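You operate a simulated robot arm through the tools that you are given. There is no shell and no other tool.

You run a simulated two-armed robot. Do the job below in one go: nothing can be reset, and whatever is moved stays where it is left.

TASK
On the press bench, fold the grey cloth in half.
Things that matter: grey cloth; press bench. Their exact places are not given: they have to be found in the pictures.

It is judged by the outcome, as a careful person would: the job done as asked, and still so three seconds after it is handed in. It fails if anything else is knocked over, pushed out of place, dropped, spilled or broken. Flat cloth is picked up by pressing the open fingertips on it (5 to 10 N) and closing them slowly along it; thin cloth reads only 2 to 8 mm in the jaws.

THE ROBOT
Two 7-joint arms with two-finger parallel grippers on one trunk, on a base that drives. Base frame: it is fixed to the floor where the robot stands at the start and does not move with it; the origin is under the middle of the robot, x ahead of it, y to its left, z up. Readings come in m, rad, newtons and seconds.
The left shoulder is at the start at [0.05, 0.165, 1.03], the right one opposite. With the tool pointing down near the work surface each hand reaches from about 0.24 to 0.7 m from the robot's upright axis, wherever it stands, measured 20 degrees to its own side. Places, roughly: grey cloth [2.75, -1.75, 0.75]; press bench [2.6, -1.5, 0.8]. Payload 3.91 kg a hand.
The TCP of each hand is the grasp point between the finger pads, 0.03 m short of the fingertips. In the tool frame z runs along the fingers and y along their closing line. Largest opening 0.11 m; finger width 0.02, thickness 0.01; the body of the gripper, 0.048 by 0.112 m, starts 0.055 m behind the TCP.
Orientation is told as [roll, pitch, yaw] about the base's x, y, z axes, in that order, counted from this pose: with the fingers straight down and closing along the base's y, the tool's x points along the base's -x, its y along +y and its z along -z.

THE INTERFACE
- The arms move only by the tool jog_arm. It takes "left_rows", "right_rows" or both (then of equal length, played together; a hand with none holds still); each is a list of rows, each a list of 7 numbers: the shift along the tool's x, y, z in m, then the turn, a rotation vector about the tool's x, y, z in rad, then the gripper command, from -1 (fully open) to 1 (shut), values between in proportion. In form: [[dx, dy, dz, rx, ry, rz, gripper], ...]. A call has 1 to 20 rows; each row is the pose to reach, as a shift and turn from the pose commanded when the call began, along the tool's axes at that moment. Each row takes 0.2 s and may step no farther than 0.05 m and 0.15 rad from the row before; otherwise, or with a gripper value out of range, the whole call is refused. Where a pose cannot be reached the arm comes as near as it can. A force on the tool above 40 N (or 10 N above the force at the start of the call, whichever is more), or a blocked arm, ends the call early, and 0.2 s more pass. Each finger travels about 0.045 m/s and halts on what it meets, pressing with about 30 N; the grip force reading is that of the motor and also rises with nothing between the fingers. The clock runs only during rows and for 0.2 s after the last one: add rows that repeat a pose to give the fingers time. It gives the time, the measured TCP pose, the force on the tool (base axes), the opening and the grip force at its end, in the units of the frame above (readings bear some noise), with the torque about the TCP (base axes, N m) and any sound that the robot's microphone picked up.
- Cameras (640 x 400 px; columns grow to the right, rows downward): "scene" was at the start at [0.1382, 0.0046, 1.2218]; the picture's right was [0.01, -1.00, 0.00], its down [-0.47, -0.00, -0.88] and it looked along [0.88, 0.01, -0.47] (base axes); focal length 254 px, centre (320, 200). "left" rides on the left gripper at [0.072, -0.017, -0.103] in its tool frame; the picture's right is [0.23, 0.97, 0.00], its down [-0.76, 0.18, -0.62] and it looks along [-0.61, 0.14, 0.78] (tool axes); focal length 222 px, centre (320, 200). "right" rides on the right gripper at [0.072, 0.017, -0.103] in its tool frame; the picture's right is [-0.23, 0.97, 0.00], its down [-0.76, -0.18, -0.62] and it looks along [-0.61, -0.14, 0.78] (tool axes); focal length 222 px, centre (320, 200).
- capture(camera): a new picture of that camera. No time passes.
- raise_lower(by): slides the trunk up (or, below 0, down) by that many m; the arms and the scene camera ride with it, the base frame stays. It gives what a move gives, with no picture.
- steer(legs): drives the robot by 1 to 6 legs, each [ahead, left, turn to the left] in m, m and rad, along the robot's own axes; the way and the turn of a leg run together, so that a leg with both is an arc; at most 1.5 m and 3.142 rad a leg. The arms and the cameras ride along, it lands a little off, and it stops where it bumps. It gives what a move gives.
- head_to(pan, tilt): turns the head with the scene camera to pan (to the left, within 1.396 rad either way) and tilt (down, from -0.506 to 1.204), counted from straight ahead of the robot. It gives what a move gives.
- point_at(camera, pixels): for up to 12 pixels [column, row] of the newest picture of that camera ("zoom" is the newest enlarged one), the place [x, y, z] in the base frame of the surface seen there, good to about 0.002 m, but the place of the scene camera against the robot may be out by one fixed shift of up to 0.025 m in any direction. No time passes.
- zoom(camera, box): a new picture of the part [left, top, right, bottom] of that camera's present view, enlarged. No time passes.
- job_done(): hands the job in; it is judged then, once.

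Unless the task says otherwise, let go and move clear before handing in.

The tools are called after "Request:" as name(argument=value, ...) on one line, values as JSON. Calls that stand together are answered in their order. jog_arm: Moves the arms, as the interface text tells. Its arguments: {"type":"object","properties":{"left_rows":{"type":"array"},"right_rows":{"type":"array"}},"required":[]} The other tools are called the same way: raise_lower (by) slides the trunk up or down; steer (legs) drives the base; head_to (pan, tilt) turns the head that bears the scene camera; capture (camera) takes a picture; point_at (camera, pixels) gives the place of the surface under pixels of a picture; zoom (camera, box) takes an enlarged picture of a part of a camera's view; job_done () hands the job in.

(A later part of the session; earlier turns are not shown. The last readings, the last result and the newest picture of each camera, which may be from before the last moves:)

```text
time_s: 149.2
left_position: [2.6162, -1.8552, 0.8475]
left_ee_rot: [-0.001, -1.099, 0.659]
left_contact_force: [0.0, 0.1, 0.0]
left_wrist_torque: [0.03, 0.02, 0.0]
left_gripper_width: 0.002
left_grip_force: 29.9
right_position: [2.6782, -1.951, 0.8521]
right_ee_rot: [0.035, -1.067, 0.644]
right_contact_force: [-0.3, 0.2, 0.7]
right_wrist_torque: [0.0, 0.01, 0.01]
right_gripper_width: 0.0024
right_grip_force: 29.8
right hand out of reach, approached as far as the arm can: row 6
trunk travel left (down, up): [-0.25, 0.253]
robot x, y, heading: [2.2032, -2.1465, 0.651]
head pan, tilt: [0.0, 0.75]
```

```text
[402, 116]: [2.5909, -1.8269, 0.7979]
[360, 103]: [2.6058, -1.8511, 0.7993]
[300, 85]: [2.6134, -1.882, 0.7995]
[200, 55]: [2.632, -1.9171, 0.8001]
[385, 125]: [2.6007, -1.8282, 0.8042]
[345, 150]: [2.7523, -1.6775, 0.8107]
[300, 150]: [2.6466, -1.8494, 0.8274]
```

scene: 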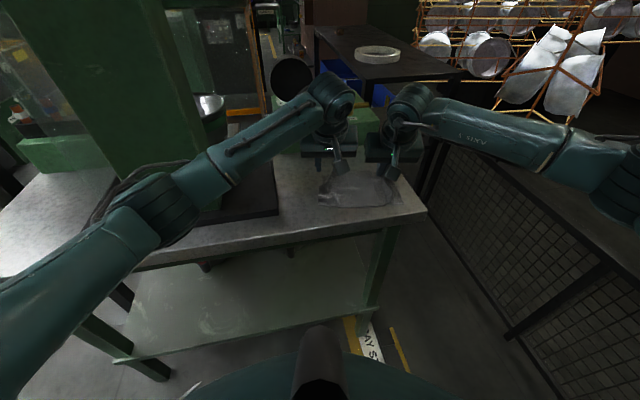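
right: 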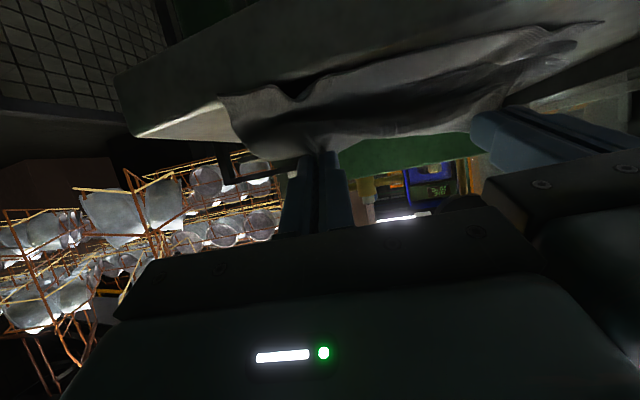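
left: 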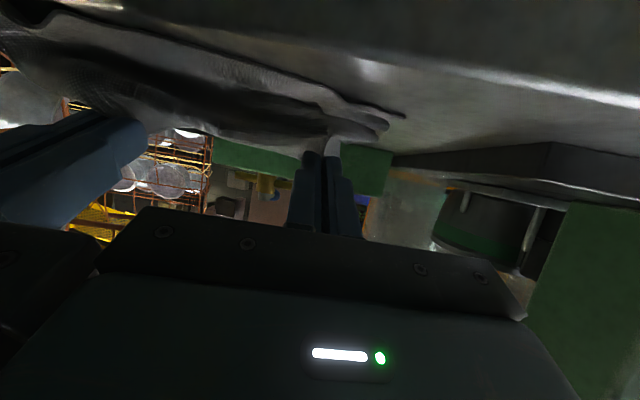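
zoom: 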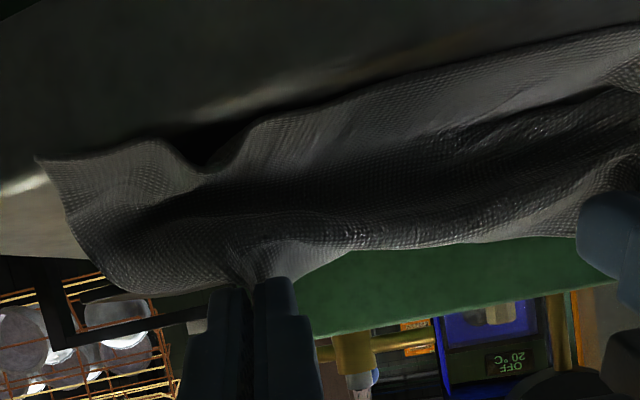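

The lower layer's front edge now runs from F (2.591,-1.827) to R (2.678,-1.991), with R about 1 cm over the bench's rounded edge; I'll land the top edge on it and afterwards pull the folded cloth back. I lower both hands part way, with less tilt on the right hand.

Request:
jog_arm(left_rows=[[0.0045, 0.0017, -0.0018, 0, 0, 0, 1], [0.009, 0.0035, -0.0036, 0, 0, 0, 1], [0.0134, 0.0052, -0.0054, 0, 0, 0, 1], [0.0134, 0.0052, -0.0054, 0, 0, 0, 1]], right_rows=[[0.0056, -0.0008, -0.0034, 0, 0.02, 0, 1], [0.0112, -0.0016, -0.0068, 0, 0.04, 0, 1], [0.0168, -0.0024, -0.0101, 0, 0.06, 0, 1], [0.0168, -0.0024, -0.0101, 0, 0.06, 0, 1]])

Request:
zoom(camera="left", box=[180, 40, 440, 200])

Request:
zoom(camera="right", box=[180, 30, 500, 210])

```text
time_s: 150.2
left_position: [2.6045, -1.8592, 0.8393]
left_ee_rot: [-0.01, -1.097, 0.659]
left_contact_force: [9.7, -17.8, 0.1]
left_wrist_torque: [-0.31, -0.16, -0.53]
left_gripper_width: 0.0021
left_grip_force: 30.3
right_position: [2.6717, -1.9755, 0.8404]
right_ee_rot: [0.006, -1.041, 0.65]
right_contact_force: [-8.3, 18.3, 0.2]
right_wrist_torque: [0.32, 0.2, 0.46]
right_gripper_width: 0.0025
right_grip_force: 30.1
trunk travel left (down, up): [-0.25, 0.253]
robot x, y, heading: [2.2041, -2.1537, 0.645]
head pan, tilt: [0.0, 0.75]
```

```text
2.46 times, centred on (310, 120) of left
```

zoom: 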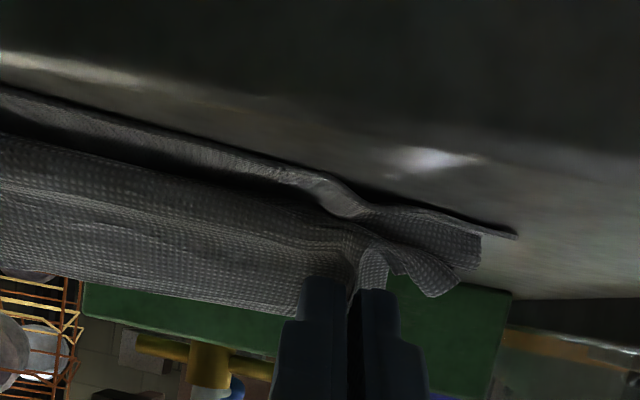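

```text
2.00 times, centred on (340, 120) of right
```

zoom: 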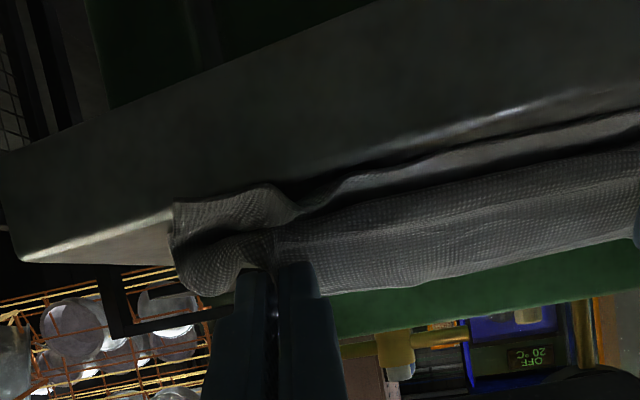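

Tension between hands reads about 20 N, so I must bring them 6 mm closer. I re-measure the lower front edge.

Request:
jog_arm(left_rows=[[0, -0.003, 0, 0, 0, 0, 1], [0, -0.003, 0, 0, 0, 0, 1]], right_rows=[[0, 0.004, 0, 0, 0, 0, 1], [0, 0.004, 0, 0, 0, 0, 1]])

Request:
zoom(camera="left", box=[180, 40, 440, 200])

Request:
point_at(camera="zoom", pixels=[[512, 236], [340, 185], [250, 158], [150, 130], [20, 95], [200, 190], [440, 285]])

Request:
zoom(camera="right", box=[180, 30, 500, 210])

Request:
point_at(camera="zoom", pixels=[[177, 207], [230, 195], [300, 215], [400, 168], [550, 130], [420, 190], [190, 275]])

```text
time_s: 150.8
left_position: [2.6067, -1.8586, 0.84]
left_ee_rot: [-0.001, -1.098, 0.657]
left_contact_force: [5.2, -10.1, 0.2]
left_wrist_torque: [-0.2, -0.06, -0.35]
left_gripper_width: 0.002
left_grip_force: 30.1
right_position: [2.6713, -1.9735, 0.8384]
right_ee_rot: [0.001, -1.04, 0.65]
right_contact_force: [-6.3, 10.0, 0.1]
right_wrist_torque: [0.17, 0.09, 0.28]
right_gripper_width: 0.0023
right_grip_force: 30.2
trunk travel left (down, up): [-0.25, 0.253]
robot x, y, heading: [2.1986, -2.1465, 0.65]
head pan, tilt: [0.0, 0.75]
```

```text
2.46 times, centred on (310, 120) of left
```

zoom: 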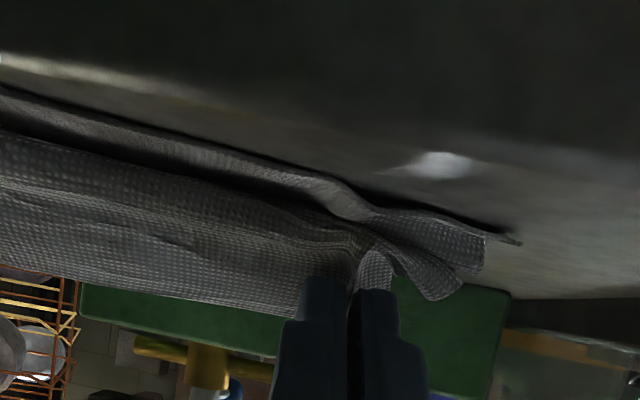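

```text
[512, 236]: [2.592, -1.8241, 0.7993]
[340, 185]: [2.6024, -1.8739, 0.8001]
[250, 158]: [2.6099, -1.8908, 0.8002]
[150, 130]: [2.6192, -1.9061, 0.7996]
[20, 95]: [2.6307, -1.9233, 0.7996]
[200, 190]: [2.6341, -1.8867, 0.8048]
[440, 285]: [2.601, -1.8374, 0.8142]
```

```text
2.00 times, centred on (340, 120) of right
```

zoom: 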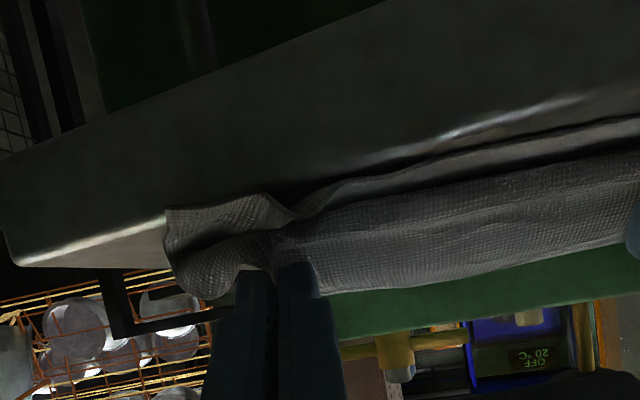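

```text
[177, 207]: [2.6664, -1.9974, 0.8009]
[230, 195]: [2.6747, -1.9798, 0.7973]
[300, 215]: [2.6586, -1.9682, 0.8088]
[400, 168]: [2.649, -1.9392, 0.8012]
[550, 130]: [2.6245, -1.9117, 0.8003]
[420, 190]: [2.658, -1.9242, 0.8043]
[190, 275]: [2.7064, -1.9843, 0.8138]
```

Lower layer F is at (2.592,-1.824), R at (2.666,-1.997); the top edge is still 2–4 cm short of it. I keep moving both hands toward me (right more), with slightly less tilt, and lower to just above the cloth.

Request:
jog_arm(left_rows=[[0.003, -0.0005, -0.0045, 0, 0.02, 0, 1], [0.006, -0.001, -0.009, 0, 0.04, 0, 1], [0.01, -0.002, -0.0125, 0, 0.06, 0, 1], [0.015, -0.003, -0.015, 0, 0.08, 0, 1], [0.0195, -0.003, -0.0166, 0, 0.098, 0, 1], [0.0195, -0.003, -0.0166, 0, 0.098, 0, 1]], right_rows=[[0.0045, 0.0005, -0.008, 0, 0.04, 0, 1], [0.009, 0.001, -0.016, 0, 0.08, 0, 1], [0.0145, 0.002, -0.0235, 0, 0.12, 0, 1], [0.02, 0.003, -0.03, 0, 0.16, 0, 1], [0.0257, 0.003, -0.0347, 0, 0.19, 0, 1], [0.0257, 0.003, -0.0347, 0, 0.19, 0, 1]])

Request:
zoom(camera="left", box=[180, 40, 440, 200])

Request:
zoom(camera="right", box=[180, 30, 500, 210])

Request:
capture(camera="scene")

```text
time_s: 152.2
left_position: [2.5917, -1.8676, 0.8336]
left_ee_rot: [0.03, -1.02, 0.629]
left_contact_force: [7.5, -27.7, 0.5]
left_wrist_torque: [-0.61, -0.19, -0.76]
left_gripper_width: 0.0027
left_grip_force: 29.7
right_position: [2.6337, -1.9963, 0.8365]
right_ee_rot: [0.006, -0.851, 0.652]
right_contact_force: [-7.8, 28.1, 0.3]
right_wrist_torque: [0.72, 0.2, 0.5]
right_gripper_width: 0.0025
right_grip_force: 30.3
trunk travel left (down, up): [-0.25, 0.253]
robot x, y, heading: [2.2024, -2.1508, 0.648]
head pan, tilt: [0.0, 0.75]
```

```text
2.46 times, centred on (310, 120) of left
```

zoom: 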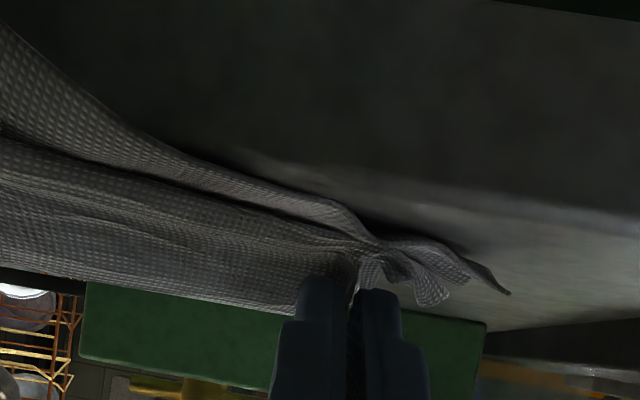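

```text
2.00 times, centred on (340, 120) of right
```

zoom: 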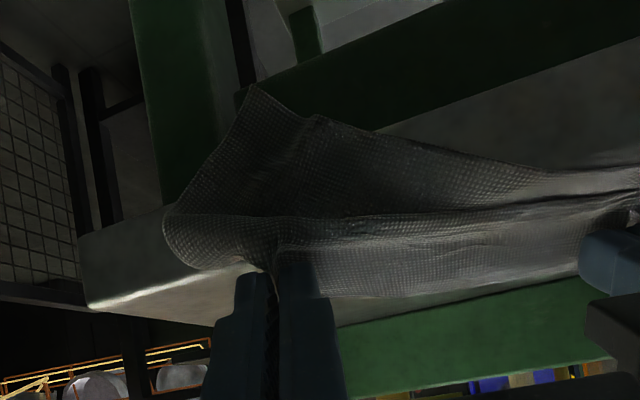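

```text
taken
```

scene: 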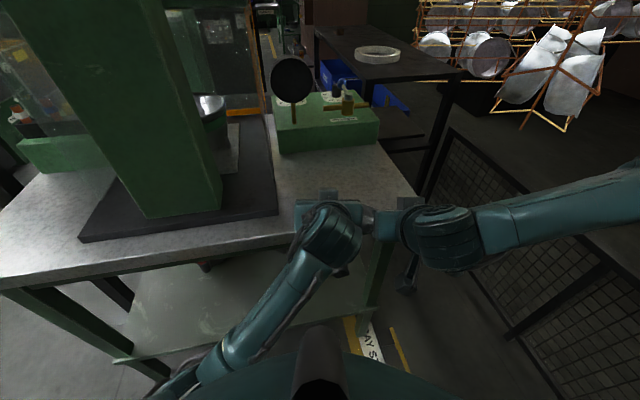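

The cloth is springy and slid toward me, its right front corner now hanging over the edge. I take it back: I relax the pull, then move both hands back (away from me) about 17–21 cm so the cloth trails flat behind them onto the bench, to begin again farther from the edge.

Request:
jog_arm(left_rows=[[-0.0056, 0, -0.0036, 0, 0, 0, 1], [-0.0112, 0, -0.0072, 0, 0, 0, 1], [-0.0168, 0, -0.0108, 0, 0, 0, 1], [-0.0263, 0, 0.003, 0, 0.05, 0, 1], [-0.0357, 0, 0.0168, 0, 0.1, 0, 1], [-0.0452, 0, 0.0305, 0, 0.15, 0, 1], [-0.0546, 0, 0.0443, 0, 0.2, 0, 1], [-0.0641, 0, 0.0581, 0, 0.25, 0, 1], [-0.0735, 0, 0.0719, 0, 0.3, 0, 1], [-0.083, 0, 0.0857, 0, 0.35, 0, 1], [-0.0924, 0, 0.0994, 0, 0.4, 0, 1], [-0.1019, 0, 0.1132, 0, 0.45, 0, 1], [-0.1113, 0, 0.127, 0, 0.5, 0, 1], [-0.1113, 0, 0.127, 0, 0.5, 0, 1]], right_rows=[[-0.0147, 0, 0.0066, 0, 0, 0, 1], [-0.0294, 0, 0.0133, 0, 0, 0, 1], [-0.0441, 0, 0.0199, 0, 0, 0, 1], [-0.0555, 0, 0.0321, 0, 0.035, 0, 1], [-0.0669, 0, 0.0443, 0, 0.07, 0, 1], [-0.0783, 0, 0.0565, 0, 0.105, 0, 1], [-0.0897, 0, 0.0687, 0, 0.14, 0, 1], [-0.101, 0, 0.081, 0, 0.175, 0, 1], [-0.1124, 0, 0.0932, 0, 0.21, 0, 1], [-0.1238, 0, 0.1054, 0, 0.245, 0, 1], [-0.1352, 0, 0.1176, 0, 0.28, 0, 1], [-0.1466, 0, 0.1298, 0, 0.315, 0, 1], [-0.158, 0, 0.142, 0, 0.35, 0, 1], [-0.158, 0, 0.142, 0, 0.35, 0, 1]])

Request:
capture(camera="scene")

Request:
zoom(camera="scene", box=[270, 110, 450, 230])

Request:
capture(camera="left")

Request:
capture(camera="right")

```text
time_s: 153.2
left_position: [2.5852, -1.8416, 0.8276]
left_ee_rot: [0.185, -0.982, 0.513]
left_contact_force: [8.9, -14.2, 3.9]
left_wrist_torque: [-0.33, -0.29, -0.37]
left_gripper_width: 0.0016
left_grip_force: 30.2
right_position: [2.6719, -1.9609, 0.8523]
right_ee_rot: [0.019, -0.819, 0.658]
right_contact_force: [-9.4, 13.6, -2.2]
right_wrist_torque: [0.32, 0.27, 0.2]
right_gripper_width: 0.001
right_grip_force: 30.1
trunk travel left (down, up): [-0.25, 0.253]
robot x, y, heading: [2.2011, -2.1496, 0.652]
head pan, tilt: [0.0, 0.75]
stopped in row 4 (left hand): the force on the tool passed its limit at 48 N (the readings are from after the stop); the commanded pose is now the measured one
```

```text
taken
```

scene: 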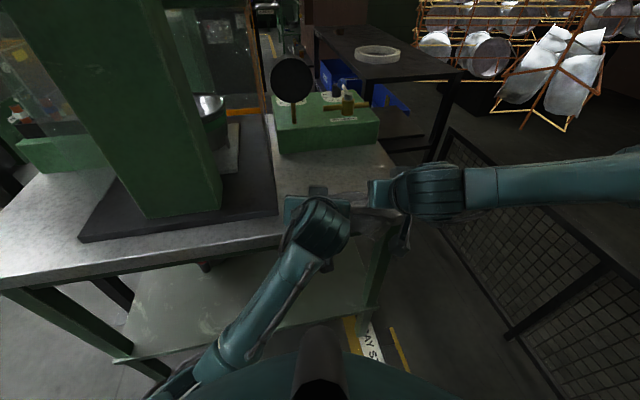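

```text
3.33 times, centred on (360, 170) of scene
```

zoom: 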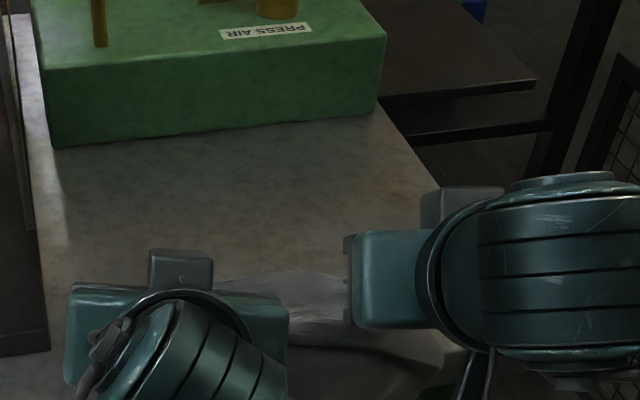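

```text
taken
```

left: 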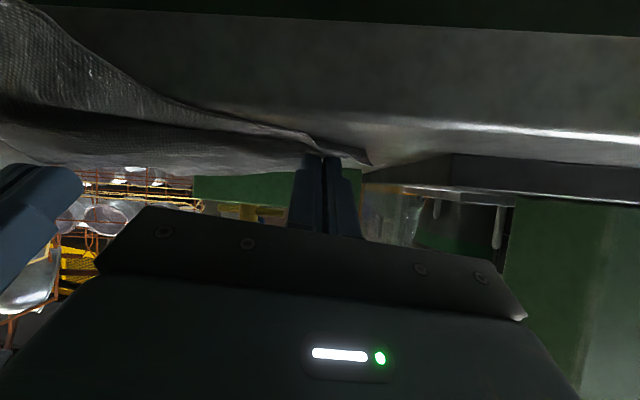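

```text
taken
```

right: 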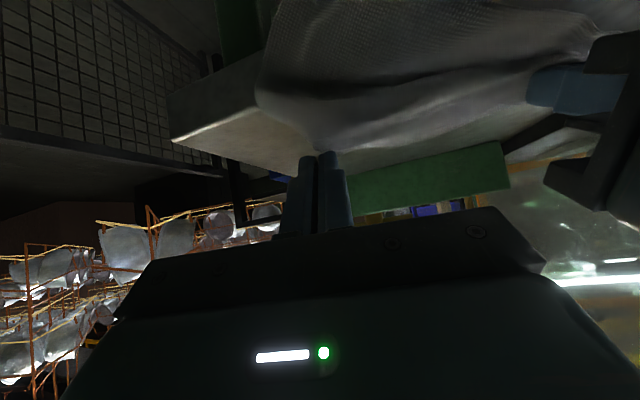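

The left hand got pulled askew and the pull between hands is too strong (hands 147 mm apart). I bring the left hand 18 mm inward and straighten it.

Request:
jog_arm(left_rows=[[0, -0.006, 0, 0.018, 0, -0.028, 1], [0, -0.012, 0, 0.036, 0, -0.056, 1], [0, -0.018, 0, 0.054, 0, -0.084, 1], [0, -0.018, 0, 0.054, 0, -0.084, 1]])

```text
time_s: 154.2
left_position: [2.5915, -1.8308, 0.8256]
left_ee_rot: [0.127, -1.025, 0.584]
left_contact_force: [16.5, -34.0, 11.4]
left_wrist_torque: [-0.64, -0.6, -0.89]
left_gripper_width: 0.0015
left_grip_force: 30.8
right_position: [2.6714, -1.9596, 0.8539]
right_ee_rot: [0.027, -0.822, 0.657]
right_contact_force: [-17.3, 32.5, -6.5]
right_wrist_torque: [0.81, 0.57, 0.52]
right_gripper_width: 0.0012
right_grip_force: 29.4
trunk travel left (down, up): [-0.25, 0.253]
robot x, y, heading: [2.2019, -2.147, 0.654]
head pan, tilt: [0.0, 0.75]
```

Tension rose to 38 N instead, so I relieve it with the right hand: 15 mm toward the left.

Request:
jog_arm(right_rows=[[0, 0.008, 0, 0, 0, 0, 1], [0, 0.016, 0, 0, 0, 0, 1], [0, 0.02, 0, 0, 0, 0, 1], [0, 0.02, 0, 0, 0, 0, 1]])

```text
time_s: 155.2
left_position: [2.5893, -1.8265, 0.8265]
left_ee_rot: [0.14, -1.025, 0.583]
left_contact_force: [7.6, -4.3, 18.7]
left_wrist_torque: [0.16, -0.46, -0.19]
left_gripper_width: 0.0013
left_grip_force: 29.8
right_position: [2.6639, -1.948, 0.8524]
right_ee_rot: [0.012, -0.823, 0.653]
right_contact_force: [-2.5, 5.9, -0.6]
right_wrist_torque: [0.14, 0.1, 0.1]
right_gripper_width: 0.0012
right_grip_force: 29.7
trunk travel left (down, up): [-0.25, 0.253]
robot x, y, heading: [2.1984, -2.1495, 0.65]
head pan, tilt: [0.0, 0.75]
```

Tension is relieved, but the left fingertips are pressing the bench with about 19 N upward; I raise the left hand 2 cm.

Request:
jog_arm(left_rows=[[-0.0085, 0, -0.0052, 0, 0, 0, 1], [-0.0171, 0, -0.0104, 0, 0, 0, 1], [-0.0171, 0, -0.0104, 0, 0, 0, 1]])

Request:
capture(camera="left")

Request:
capture(camera="right")

```text
time_s: 156.2
left_position: [2.5821, -1.82, 0.8271]
left_ee_rot: [0.214, -1.002, 0.517]
left_contact_force: [6.8, -13.0, 5.1]
left_wrist_torque: [-0.27, -0.29, -0.33]
left_gripper_width: 0.0013
left_grip_force: 29.9
right_position: [2.6584, -1.9437, 0.8525]
right_ee_rot: [0.028, -0.821, 0.658]
right_contact_force: [-6.4, 12.3, -2.2]
right_wrist_torque: [0.29, 0.2, 0.18]
right_gripper_width: 0.0014
right_grip_force: 29.8
trunk travel left (down, up): [-0.25, 0.253]
robot x, y, heading: [2.2008, -2.1474, 0.645]
head pan, tilt: [0.0, 0.75]
stopped in row 3 (left hand): the arm was blocked; the commanded pose is now the measured one
```

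```text
taken
```

left: 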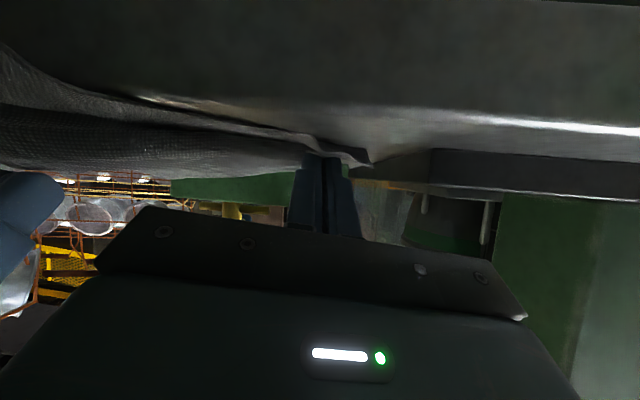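

```text
taken
```

right: 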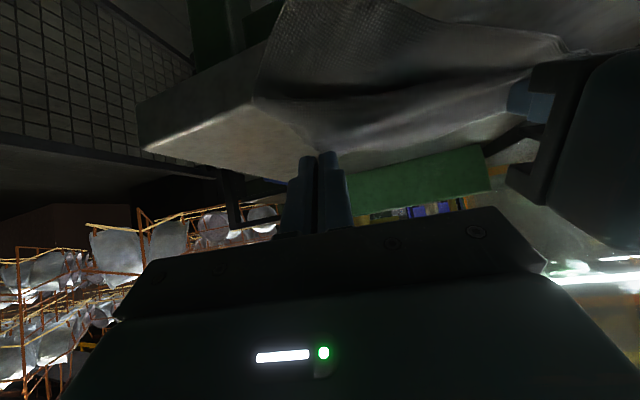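

The left arm reports blocked and creeps sideways with a roll; I look at the left arm's surroundings before moving further.

Request:
head_to(pan=0.1, tilt=0.95)

Request:
capture(camera="scene")

Request:
zoom(camera="scene", box=[220, 60, 440, 220])

```text
time_s: 156.9
left_position: [2.5813, -1.8201, 0.8271]
left_ee_rot: [0.214, -1.002, 0.521]
left_contact_force: [10.9, -18.6, 7.8]
left_wrist_torque: [-0.41, -0.39, -0.5]
left_gripper_width: 0.0014
left_grip_force: 30.2
right_position: [2.6587, -1.9445, 0.8525]
right_ee_rot: [0.027, -0.823, 0.657]
right_contact_force: [-10.3, 17.5, -3.2]
right_wrist_torque: [0.43, 0.29, 0.29]
right_gripper_width: 0.0013
right_grip_force: 31.1
trunk travel left (down, up): [-0.25, 0.253]
robot x, y, heading: [2.2006, -2.146, 0.65]
head pan, tilt: [0.099, 0.949]
```

```text
taken
```

scene: 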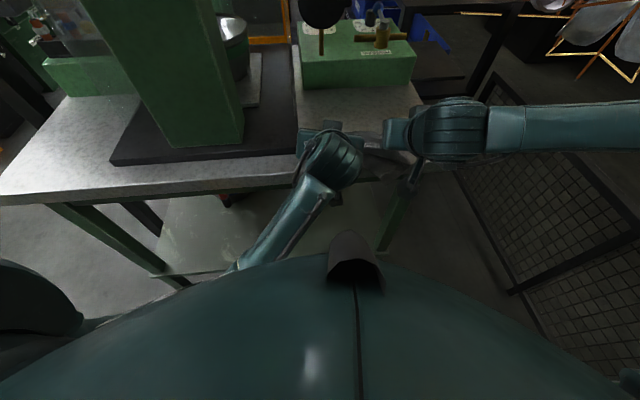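

```text
2.50 times, centred on (330, 140) of scene
```

zoom: 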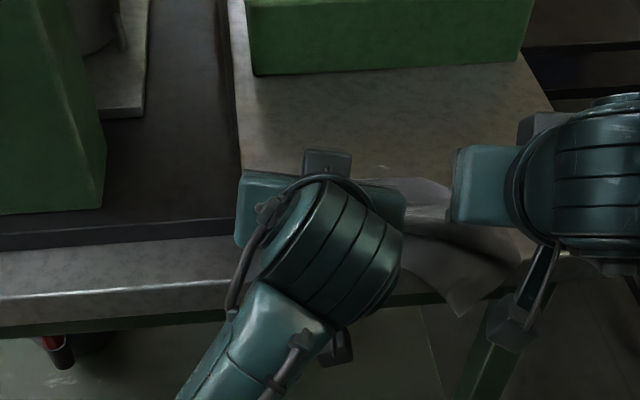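

The left forearm now lies low in front of the bench and the wrist is cramped between bench edge and press, so pulling with it is unsafe. I open the left fingers to drop the tension, keeping hold with the right.

Request:
jog_arm(left_rows=[[0, 0, 0, 0, 0, 0, 0.7], [0, 0, 0, 0, 0, 0, 0.4], [0, 0, 0, 0, 0, 0, 0.2], [0, 0, 0, 0, 0, 0, 0.2]])

Request:
zoom(camera="scene", box=[220, 60, 440, 220])

Request:
capture(camera="left")

```text
time_s: 157.9
left_position: [2.5804, -1.8176, 0.8282]
left_ee_rot: [0.217, -1.003, 0.524]
left_contact_force: [-2.3, 5.0, 21.1]
left_wrist_torque: [0.03, -0.62, 0.15]
left_gripper_width: 0.0404
left_grip_force: 0.0
right_position: [2.6602, -1.9452, 0.8522]
right_ee_rot: [0.02, -0.826, 0.655]
right_contact_force: [0.0, -0.5, 0.0]
right_wrist_torque: [0.02, 0.03, 0.01]
right_gripper_width: 0.0015
right_grip_force: 29.9
trunk travel left (down, up): [-0.25, 0.253]
robot x, y, heading: [2.2016, -2.1486, 0.653]
head pan, tilt: [0.099, 0.949]
```

```text
2.50 times, centred on (330, 140) of scene
```

zoom: 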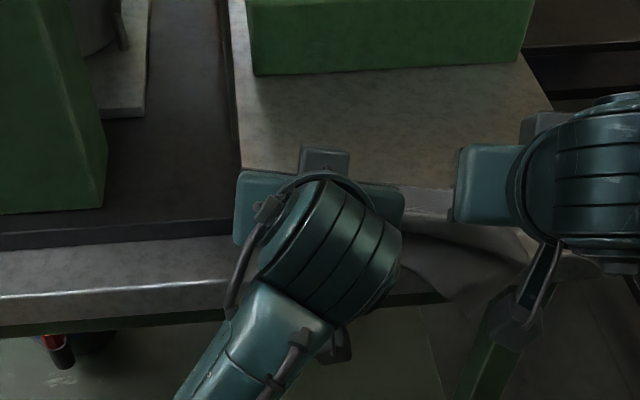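

```text
taken
```

left: 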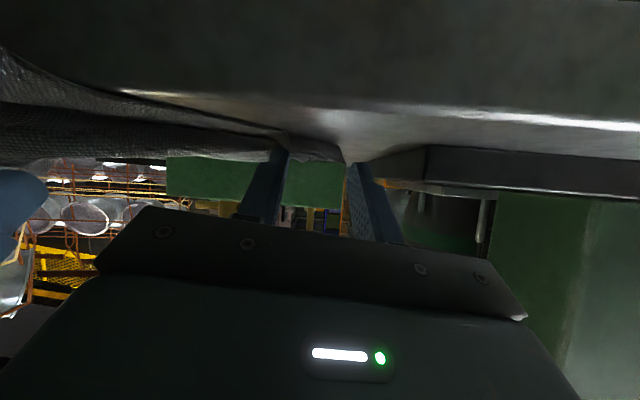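

Fingertips still press on the bench (21 N up). With the tension gone I raise the left hand again, pulling slightly back.

Request:
jog_arm(left_rows=[[-0.008, 0, -0.008, 0, 0, 0, 0.2], [-0.016, 0, -0.016, 0, 0, 0, 0.2], [-0.024, 0, -0.024, 0, 0, 0, 0.2], [-0.03, 0, -0.035, 0, 0, 0, 0.2], [-0.03, 0, -0.035, 0, 0, 0, 0.2]])

Request:
capture(camera="left")

Request:
zoom(camera="scene", box=[220, 60, 440, 220])

```text
time_s: 159.3
left_position: [2.5629, -1.8069, 0.8559]
left_ee_rot: [0.373, -0.986, 0.415]
left_contact_force: [3.7, -8.6, 0.0]
left_wrist_torque: [-0.24, -0.15, -0.25]
left_gripper_width: 0.0489
left_grip_force: 4.9
right_position: [2.657, -1.9435, 0.8534]
right_ee_rot: [0.028, -0.823, 0.659]
right_contact_force: [-4.7, 9.2, 0.3]
right_wrist_torque: [0.24, 0.15, 0.1]
right_gripper_width: 0.0017
right_grip_force: 30.4
trunk travel left (down, up): [-0.25, 0.253]
robot x, y, heading: [2.2011, -2.1436, 0.649]
head pan, tilt: [0.099, 0.949]
stopped in row 5 (left hand): the arm was blocked; the commanded pose is now the measured one
```

```text
taken
```

left: 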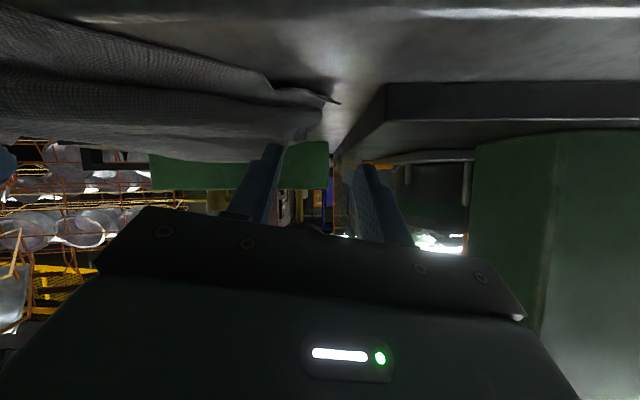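

```text
2.50 times, centred on (330, 140) of scene
```

zoom: 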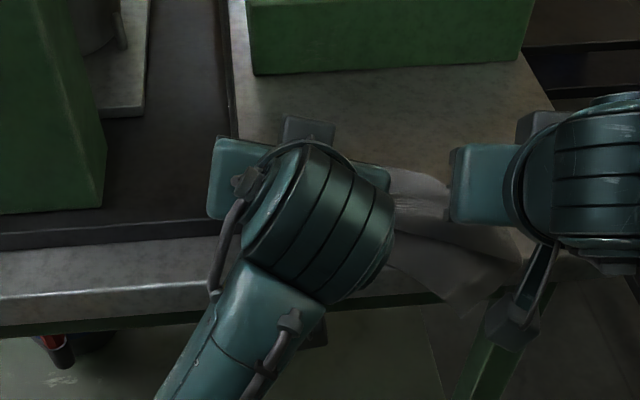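

The left hand is still being deflected and the cloth clings to its inner finger. I look at the whole left arm to find what blocks it.

Request:
head_to(pan=0.7, tilt=0.9)

Request:
capture(camera="scene")

Request:
point_at(camera="scene", pixels=[[300, 150], [350, 150], [400, 150], [300, 200], [350, 200], [400, 200], [250, 250], [300, 250], [350, 250], [150, 300], [200, 280], [450, 150]])

```text
time_s: 160.3
left_position: [2.5612, -1.8065, 0.8548]
left_ee_rot: [0.374, -0.985, 0.419]
left_contact_force: [7.0, -12.2, -0.9]
left_wrist_torque: [-0.35, -0.21, -0.39]
left_gripper_width: 0.0507
left_grip_force: 6.7
right_position: [2.6597, -1.9445, 0.8529]
right_ee_rot: [0.026, -0.823, 0.659]
right_contact_force: [-7.1, 11.5, 0.5]
right_wrist_torque: [0.36, 0.19, 0.16]
right_gripper_width: 0.0015
right_grip_force: 30.4
trunk travel left (down, up): [-0.25, 0.253]
robot x, y, heading: [2.2021, -2.1446, 0.649]
head pan, tilt: [0.7, 0.901]
```

```text
taken
```

scene: 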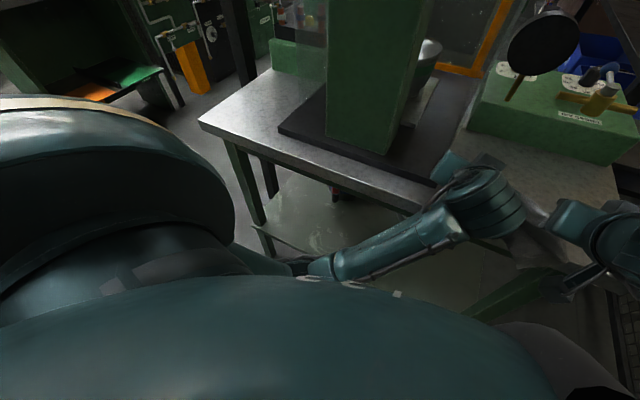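

```text
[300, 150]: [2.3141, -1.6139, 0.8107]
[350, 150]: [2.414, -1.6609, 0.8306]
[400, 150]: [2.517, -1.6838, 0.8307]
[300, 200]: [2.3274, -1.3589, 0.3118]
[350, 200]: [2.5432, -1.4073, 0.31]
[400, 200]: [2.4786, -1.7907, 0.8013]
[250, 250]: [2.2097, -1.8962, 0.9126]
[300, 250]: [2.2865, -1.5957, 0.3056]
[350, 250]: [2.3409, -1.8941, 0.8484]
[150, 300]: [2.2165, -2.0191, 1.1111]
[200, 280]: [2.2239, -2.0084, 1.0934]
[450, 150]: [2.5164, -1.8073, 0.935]
```

The left elbow is folded tight against the robot's front with the forearm low, so that flat posture near the bench edge is at the arm's limit. I bring the left hand forward, up and back toward a normal tilt.

Request:
jog_arm(left_rows=[[-0.0087, -0.0078, 0.0046, 0.034, 0.085, -0.014, 0.0], [-0.0174, -0.0156, 0.0091, 0.068, 0.17, -0.028, 0.0], [-0.0262, -0.0235, 0.0137, 0.102, 0.254, -0.042, 0.0], [-0.0349, -0.0313, 0.0183, 0.136, 0.339, -0.056, 0.0], [-0.0436, -0.0391, 0.0228, 0.17, 0.423, -0.07, 0.0], [-0.0523, -0.0469, 0.0274, 0.204, 0.508, -0.084, 0.0], [-0.0523, -0.0469, 0.0274, 0.204, 0.508, -0.084, 0.0]])

Request:
head_to(pan=0.05, tilt=0.85)

Request:
capture(camera="scene")

Request:
zoom(camera="scene", box=[240, 90, 440, 220])

Request:
capture(camera="left")

```text
time_s: 161.9
left_position: [2.6315, -1.8034, 0.8699]
left_ee_rot: [0.014, -0.493, 0.658]
left_contact_force: [0.1, -1.1, -0.7]
left_wrist_torque: [0.01, 0.02, -0.04]
left_gripper_width: 0.0553
left_grip_force: 0.0
right_position: [2.6598, -1.9431, 0.8521]
right_ee_rot: [0.025, -0.822, 0.658]
right_contact_force: [0.1, 0.7, -0.3]
right_wrist_torque: [0.0, -0.01, -0.02]
right_gripper_width: 0.0013
right_grip_force: 29.9
trunk travel left (down, up): [-0.25, 0.253]
robot x, y, heading: [2.2021, -2.1475, 0.65]
head pan, tilt: [0.7, 0.901]
```

```text
time_s: 162.9
left_position: [2.6319, -1.8027, 0.8726]
left_ee_rot: [0.012, -0.498, 0.664]
left_contact_force: [0.4, 1.2, -0.2]
left_wrist_torque: [0.01, 0.01, 0.01]
left_gripper_width: 0.0548
left_grip_force: 0.1
right_position: [2.659, -1.9437, 0.8528]
right_ee_rot: [0.025, -0.823, 0.656]
right_contact_force: [-0.7, 0.3, 0.0]
right_wrist_torque: [0.02, 0.01, -0.02]
right_gripper_width: 0.0016
right_grip_force: 29.5
trunk travel left (down, up): [-0.25, 0.253]
robot x, y, heading: [2.2019, -2.1476, 0.648]
head pan, tilt: [0.051, 0.85]
```

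```text
taken
```

scene: 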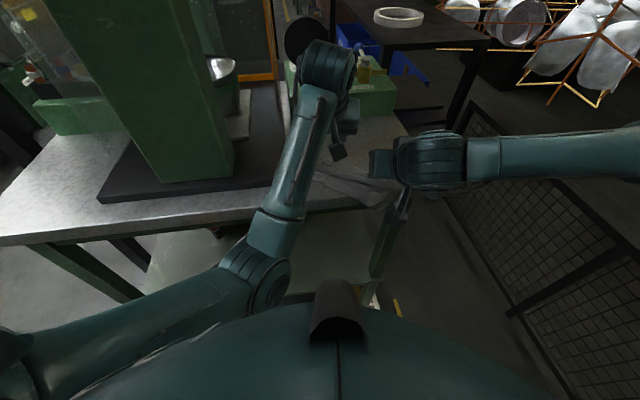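

```text
3.08 times, centred on (340, 155) of scene
```

zoom: 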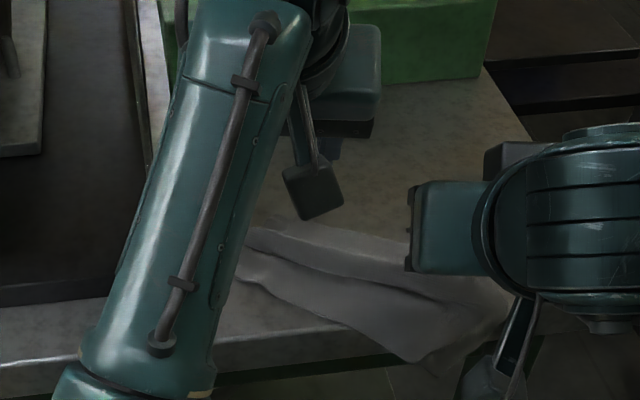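

```text
taken
```

left: 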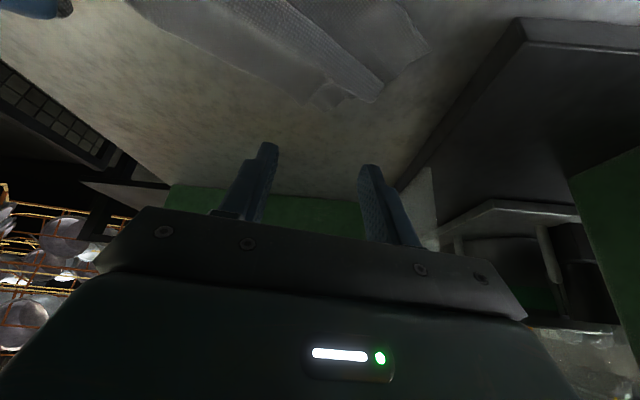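

The left arm is free and normal again, and the cloth lies folded over itself, its right part partly over the bench front edge (zoom (430,360)). I lift the left hand and park it to the left to see clearly.

Request:
jog_arm(left_rows=[[-0.01, 0, -0.0176, 0, 0.125, 0, 0.0], [-0.019, 0, -0.035, 0, 0.25, 0, 0.0], [-0.029, 0, -0.0527, 0, 0.375, 0, 0.0], [-0.0383, 0, -0.0702, 0, 0.5, 0, 0.0], [-0.0383, 0, -0.0702, 0, 0.5, 0, 0.0]])

Request:
jog_arm(left_rows=[[0.04, 0.01, -0.02, 0, 0, 0, -0.3], [0.08, 0.02, -0.04, 0, 0, 0, -0.6], [0.12, 0.04, -0.06, 0, 0, 0, -0.6], [0.15, 0.07, -0.06, 0, 0, 0, -0.6], [0.18, 0.1, -0.06, 0, 0, 0, -0.6], [0.2, 0.14, -0.06, 0, 0, 0, -0.6], [0.22, 0.18, -0.06, 0, 0, 0, -0.6], [0.22, 0.18, -0.06, 0, 0, 0, -0.6]])

Request:
capture(camera="scene")

Request:
zoom(camera="scene", box=[270, 120, 430, 220])

Request:
capture(camera="right")

```text
time_s: 164.1
left_position: [2.6605, -1.8148, 0.9633]
left_ee_rot: [-0.032, -0.108, 0.624]
left_contact_force: [-0.3, -0.3, -0.5]
left_wrist_torque: [0.01, 0.0, 0.02]
left_gripper_width: 0.0551
left_grip_force: 0.1
left hand out of reach, approached as far as the arm can: row 1, 2, 3, 4
right_position: [2.6599, -1.9435, 0.8524]
right_ee_rot: [0.023, -0.822, 0.659]
right_contact_force: [-0.6, 0.4, 0.9]
right_wrist_torque: [0.0, 0.0, -0.03]
right_gripper_width: 0.0016
right_grip_force: 29.9
trunk travel left (down, up): [-0.25, 0.253]
robot x, y, heading: [2.2069, -2.1478, 0.647]
head pan, tilt: [0.051, 0.85]
```

```text
time_s: 165.9
left_position: [2.3488, -1.8047, 1.017]
left_ee_rot: [-0.003, 0.003, 0.657]
left_contact_force: [-0.3, 0.3, 0.0]
left_wrist_torque: [0.02, 0.02, 0.0]
left_gripper_width: 0.088
left_grip_force: 0.0
right_position: [2.6604, -1.9441, 0.853]
right_ee_rot: [0.025, -0.822, 0.656]
right_contact_force: [0.4, 0.7, 0.3]
right_wrist_torque: [0.0, 0.03, -0.01]
right_gripper_width: 0.0015
right_grip_force: 30.3
trunk travel left (down, up): [-0.25, 0.253]
robot x, y, heading: [2.2035, -2.1465, 0.648]
head pan, tilt: [0.051, 0.85]
```

```text
taken
```

scene: 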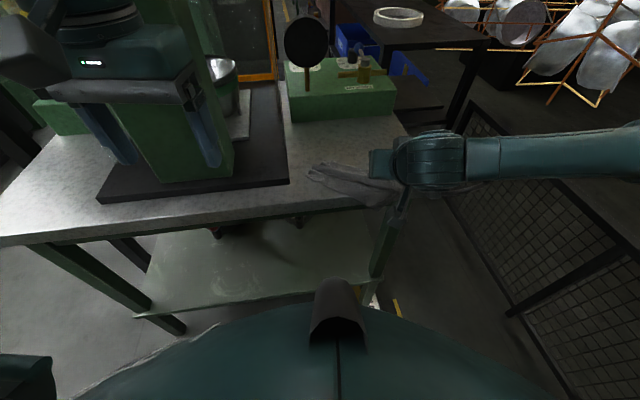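

```text
4.00 times, centred on (350, 170) of scene
```

zoom: 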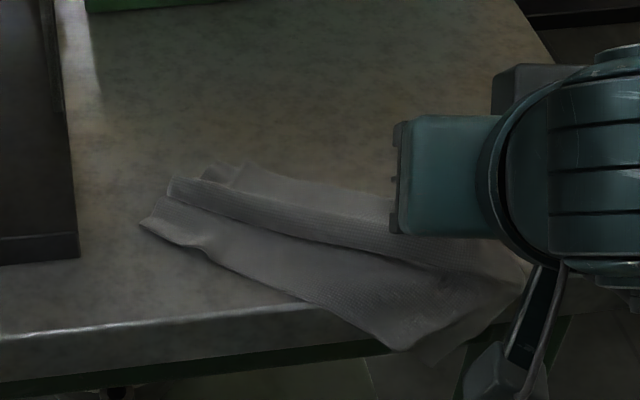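

```text
taken
```

right: 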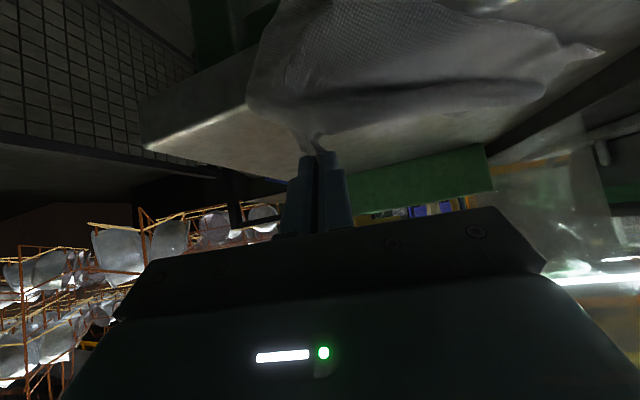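

I now use the right hand, still holding the back-right corner, to draw the cloth back up onto the bench and open it out.

Request:
jog_arm(right_rows=[[-0.011, 0, -0.0102, 0, 0, 0, 1], [-0.022, 0, -0.0204, 0, 0, 0, 1], [-0.0355, -0.005, -0.004, 0, 0.05, 0, 1], [-0.0491, -0.01, 0.0125, 0, 0.1, 0, 1], [-0.0626, -0.015, 0.0289, 0, 0.16, 0, 1], [-0.0762, -0.02, 0.0453, 0, 0.21, 0, 1], [-0.0897, -0.025, 0.0617, 0, 0.26, 0, 1], [-0.1032, -0.03, 0.0782, 0, 0.31, 0, 1], [-0.1168, -0.035, 0.0946, 0, 0.37, 0, 1], [-0.1303, -0.04, 0.111, 0, 0.42, 0, 1], [-0.117, -0.04, 0.123, 0, 0.42, 0, 1], [-0.1046, -0.04, 0.1348, 0, 0.42, 0, 1], [-0.1046, -0.04, 0.1348, 0, 0.42, 0, 1]])

Request:
zoom(camera="scene", box=[270, 100, 430, 210])

Request:
capture(camera="right")

```text
time_s: 168.7
left_position: [2.3494, -1.8043, 1.0158]
left_ee_rot: [-0.002, 0.002, 0.657]
left_contact_force: [-0.3, -0.2, -0.4]
left_wrist_torque: [0.0, -0.02, -0.01]
left_gripper_width: 0.0879
left_grip_force: 0.1
right_position: [2.8169, -1.868, 0.8366]
right_ee_rot: [0.019, -0.404, 0.668]
right_contact_force: [0.7, -1.2, 3.4]
right_wrist_torque: [-0.03, -0.02, -0.01]
right_gripper_width: 0.0016
right_grip_force: 29.7
trunk travel left (down, up): [-0.25, 0.253]
robot x, y, heading: [2.2022, -2.1469, 0.65]
head pan, tilt: [0.051, 0.85]
```

```text
3.64 times, centred on (350, 155) of scene
```

zoom: 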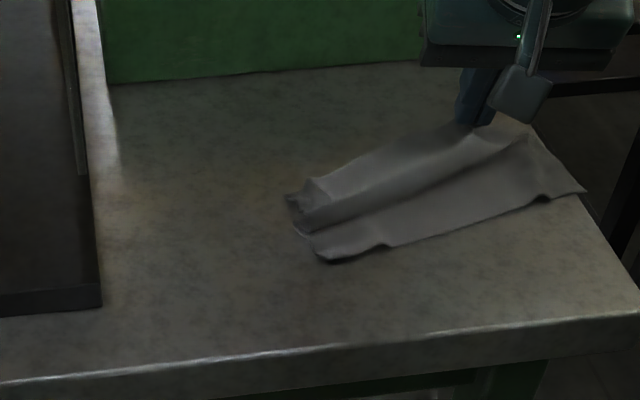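

```text
taken
```

right: 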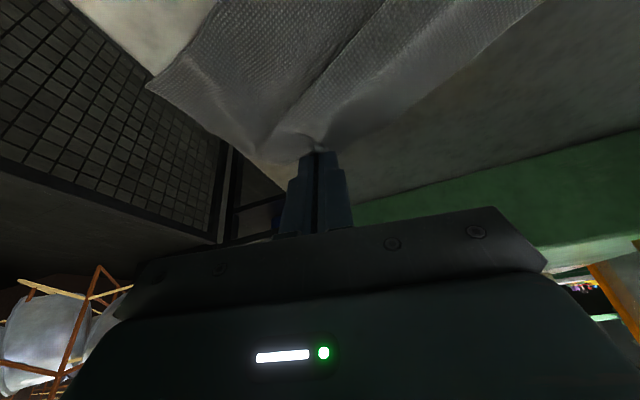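

The cloth is back on the bench, with a lengthwise pleat left in it. I release the right hand with a spread and lift to inspect.

Request:
jog_arm(right_rows=[[0, 0, 0, 0, 0, 0, 0.8], [0, 0, 0, 0, 0, 0, 0.6], [0, 0, 0, 0, 0, 0, 0.4], [0, 0, 0, 0, 0, 0, 0.3], [-0.01, 0, -0.023, 0, 0, 0, 0.3], [-0.02, 0, -0.05, 0, 0.1, 0, 0.3], [-0.02, 0, -0.09, 0, 0.2, 0, 0.3], [0.01, 0, -0.12, 0, 0.3, 0, 0.3], [0.05, 0, -0.14, 0, 0.4, 0, 0.3], [0.09, 0.02, -0.15, 0, 0.4, 0, 0.3], [0.13, 0.04, -0.16, 0, 0.4, 0, 0.3], [0.13, 0.04, -0.16, 0, 0.4, 0, 0.3]])

Request:
zoom(camera="scene", box=[290, 110, 430, 200])

Request:
capture(camera="right")

Request:
zoom(camera="right", box=[180, 20, 460, 200])

```text
time_s: 171.3
left_position: [2.3505, -1.8045, 1.0171]
left_ee_rot: [-0.002, 0.002, 0.657]
left_contact_force: [0.8, -0.1, 0.3]
left_wrist_torque: [0.02, -0.01, -0.04]
left_gripper_width: 0.0879
left_grip_force: 0.0
right_position: [2.6507, -1.9527, 0.9327]
right_ee_rot: [0.017, -0.002, 0.675]
right_contact_force: [0.3, 0.4, 0.1]
right_wrist_torque: [0.0, 0.01, 0.0]
right_gripper_width: 0.0384
right_grip_force: 0.1
trunk travel left (down, up): [-0.25, 0.253]
robot x, y, heading: [2.2006, -2.1481, 0.649]
head pan, tilt: [0.051, 0.85]
```

```text
4.44 times, centred on (360, 155) of scene
```

zoom: 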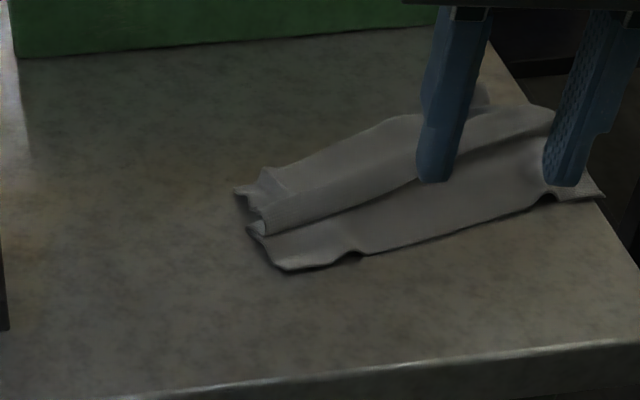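

```text
taken
```

right: 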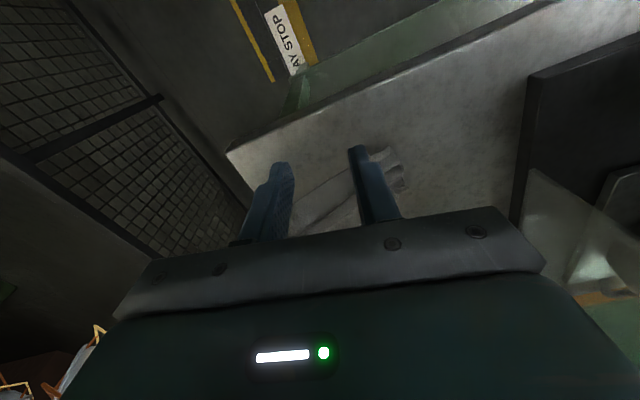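

```text
2.22 times, centred on (320, 110) of right
```

zoom: 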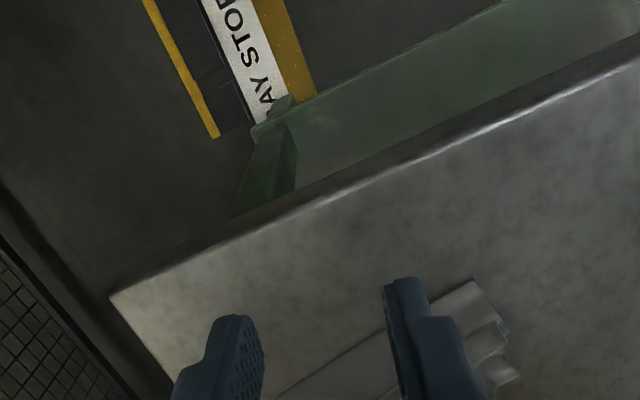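

Looking closely, the left half is in fact folded: the free edge runs from L (zoom (265,232), near the front corner F (285,268)) diagonally back to the right. So only the right back corner remains to be brought onto R. I clear the right hand to see it.

Request:
jog_arm(right_rows=[[0.03, -0.02, -0.03, 0, 0, 0, 0.3], [0.06, -0.05, -0.06, 0, 0, 0, 0.3], [0.08, -0.09, -0.08, 0, 0, 0, 0.3], [0.1, -0.13, -0.08, 0, 0, 0, 0.3], [0.1, -0.13, -0.08, 0, 0, 0, 0.3]])

Request:
zoom(camera="scene", box=[300, 120, 440, 200])

Request:
point_at(camera="zoom", pixels=[[220, 170], [240, 230], [500, 80], [560, 160], [350, 150], [400, 200]])

```text
refused: row 2 steps farther than a row can; nothing moved
```

```text
4.57 times, centred on (370, 160) of scene
```

zoom: 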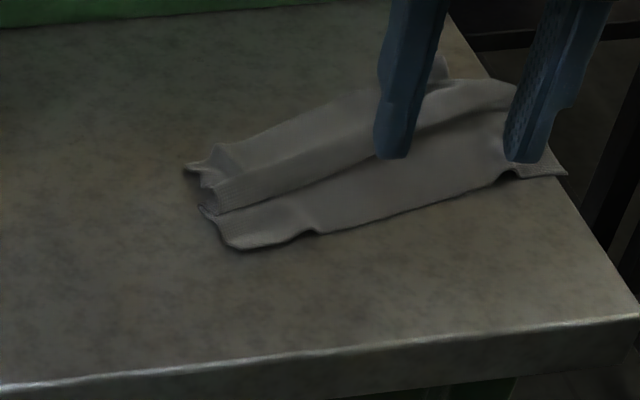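

```text
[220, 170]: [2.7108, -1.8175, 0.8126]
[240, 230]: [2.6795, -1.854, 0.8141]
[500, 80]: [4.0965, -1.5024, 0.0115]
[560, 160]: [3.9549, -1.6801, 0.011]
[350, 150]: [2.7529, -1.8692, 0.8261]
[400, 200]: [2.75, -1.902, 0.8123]
```

Request:
jog_arm(right_rows=[[0.025, -0.02, -0.025, 0, 0, 0, 0.3], [0.05, -0.04, -0.05, 0, 0, 0, 0.3], [0.07, -0.07, -0.07, 0, 0, 0, 0.3], [0.09, -0.1, -0.08, 0, 0, 0, 0.3], [0.1, -0.13, -0.08, 0, 0, 0, 0.3], [0.1, -0.13, -0.08, 0, 0, 0, 0.3]])

Request:
zoom(camera="scene", box=[300, 120, 440, 200])

Request:
point_at(camera="zoom", pixels=[[190, 168], [215, 155], [240, 245], [205, 212], [220, 205], [560, 172], [445, 62], [520, 95], [320, 105], [400, 150], [350, 228]])

```text
time_s: 172.7
left_position: [2.3503, -1.8047, 1.0163]
left_ee_rot: [-0.002, 0.002, 0.656]
left_contact_force: [0.3, -0.3, 0.4]
left_wrist_torque: [-0.02, -0.03, 0.02]
left_gripper_width: 0.0884
left_grip_force: 0.1
right_position: [2.6547, -2.1184, 1.0123]
right_ee_rot: [0.017, -0.002, 0.677]
right_contact_force: [0.4, 0.2, 0.3]
right_wrist_torque: [-0.01, -0.02, 0.05]
right_gripper_width: 0.0383
right_grip_force: 0.1
trunk travel left (down, up): [-0.25, 0.253]
robot x, y, heading: [2.1989, -2.147, 0.645]
head pan, tilt: [0.051, 0.85]
```

```text
4.57 times, centred on (370, 160) of scene
```

zoom: 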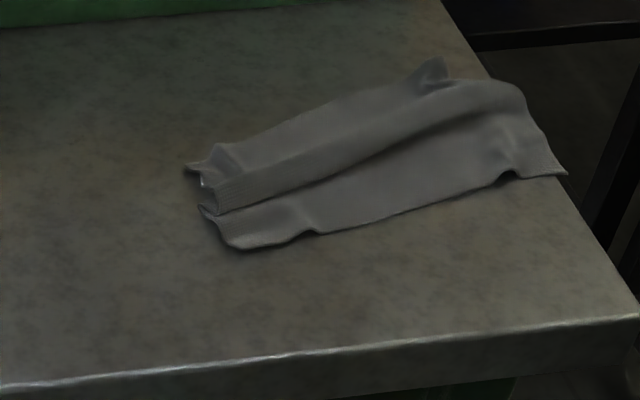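

```text
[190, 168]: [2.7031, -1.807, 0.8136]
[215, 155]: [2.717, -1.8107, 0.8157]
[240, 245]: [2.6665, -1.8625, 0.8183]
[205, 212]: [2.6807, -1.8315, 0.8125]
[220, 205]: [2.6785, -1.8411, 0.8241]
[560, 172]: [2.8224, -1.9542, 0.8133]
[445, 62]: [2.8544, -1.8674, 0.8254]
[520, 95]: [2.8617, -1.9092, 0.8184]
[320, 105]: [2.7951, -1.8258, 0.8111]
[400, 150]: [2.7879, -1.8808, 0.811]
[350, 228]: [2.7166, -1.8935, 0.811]
```

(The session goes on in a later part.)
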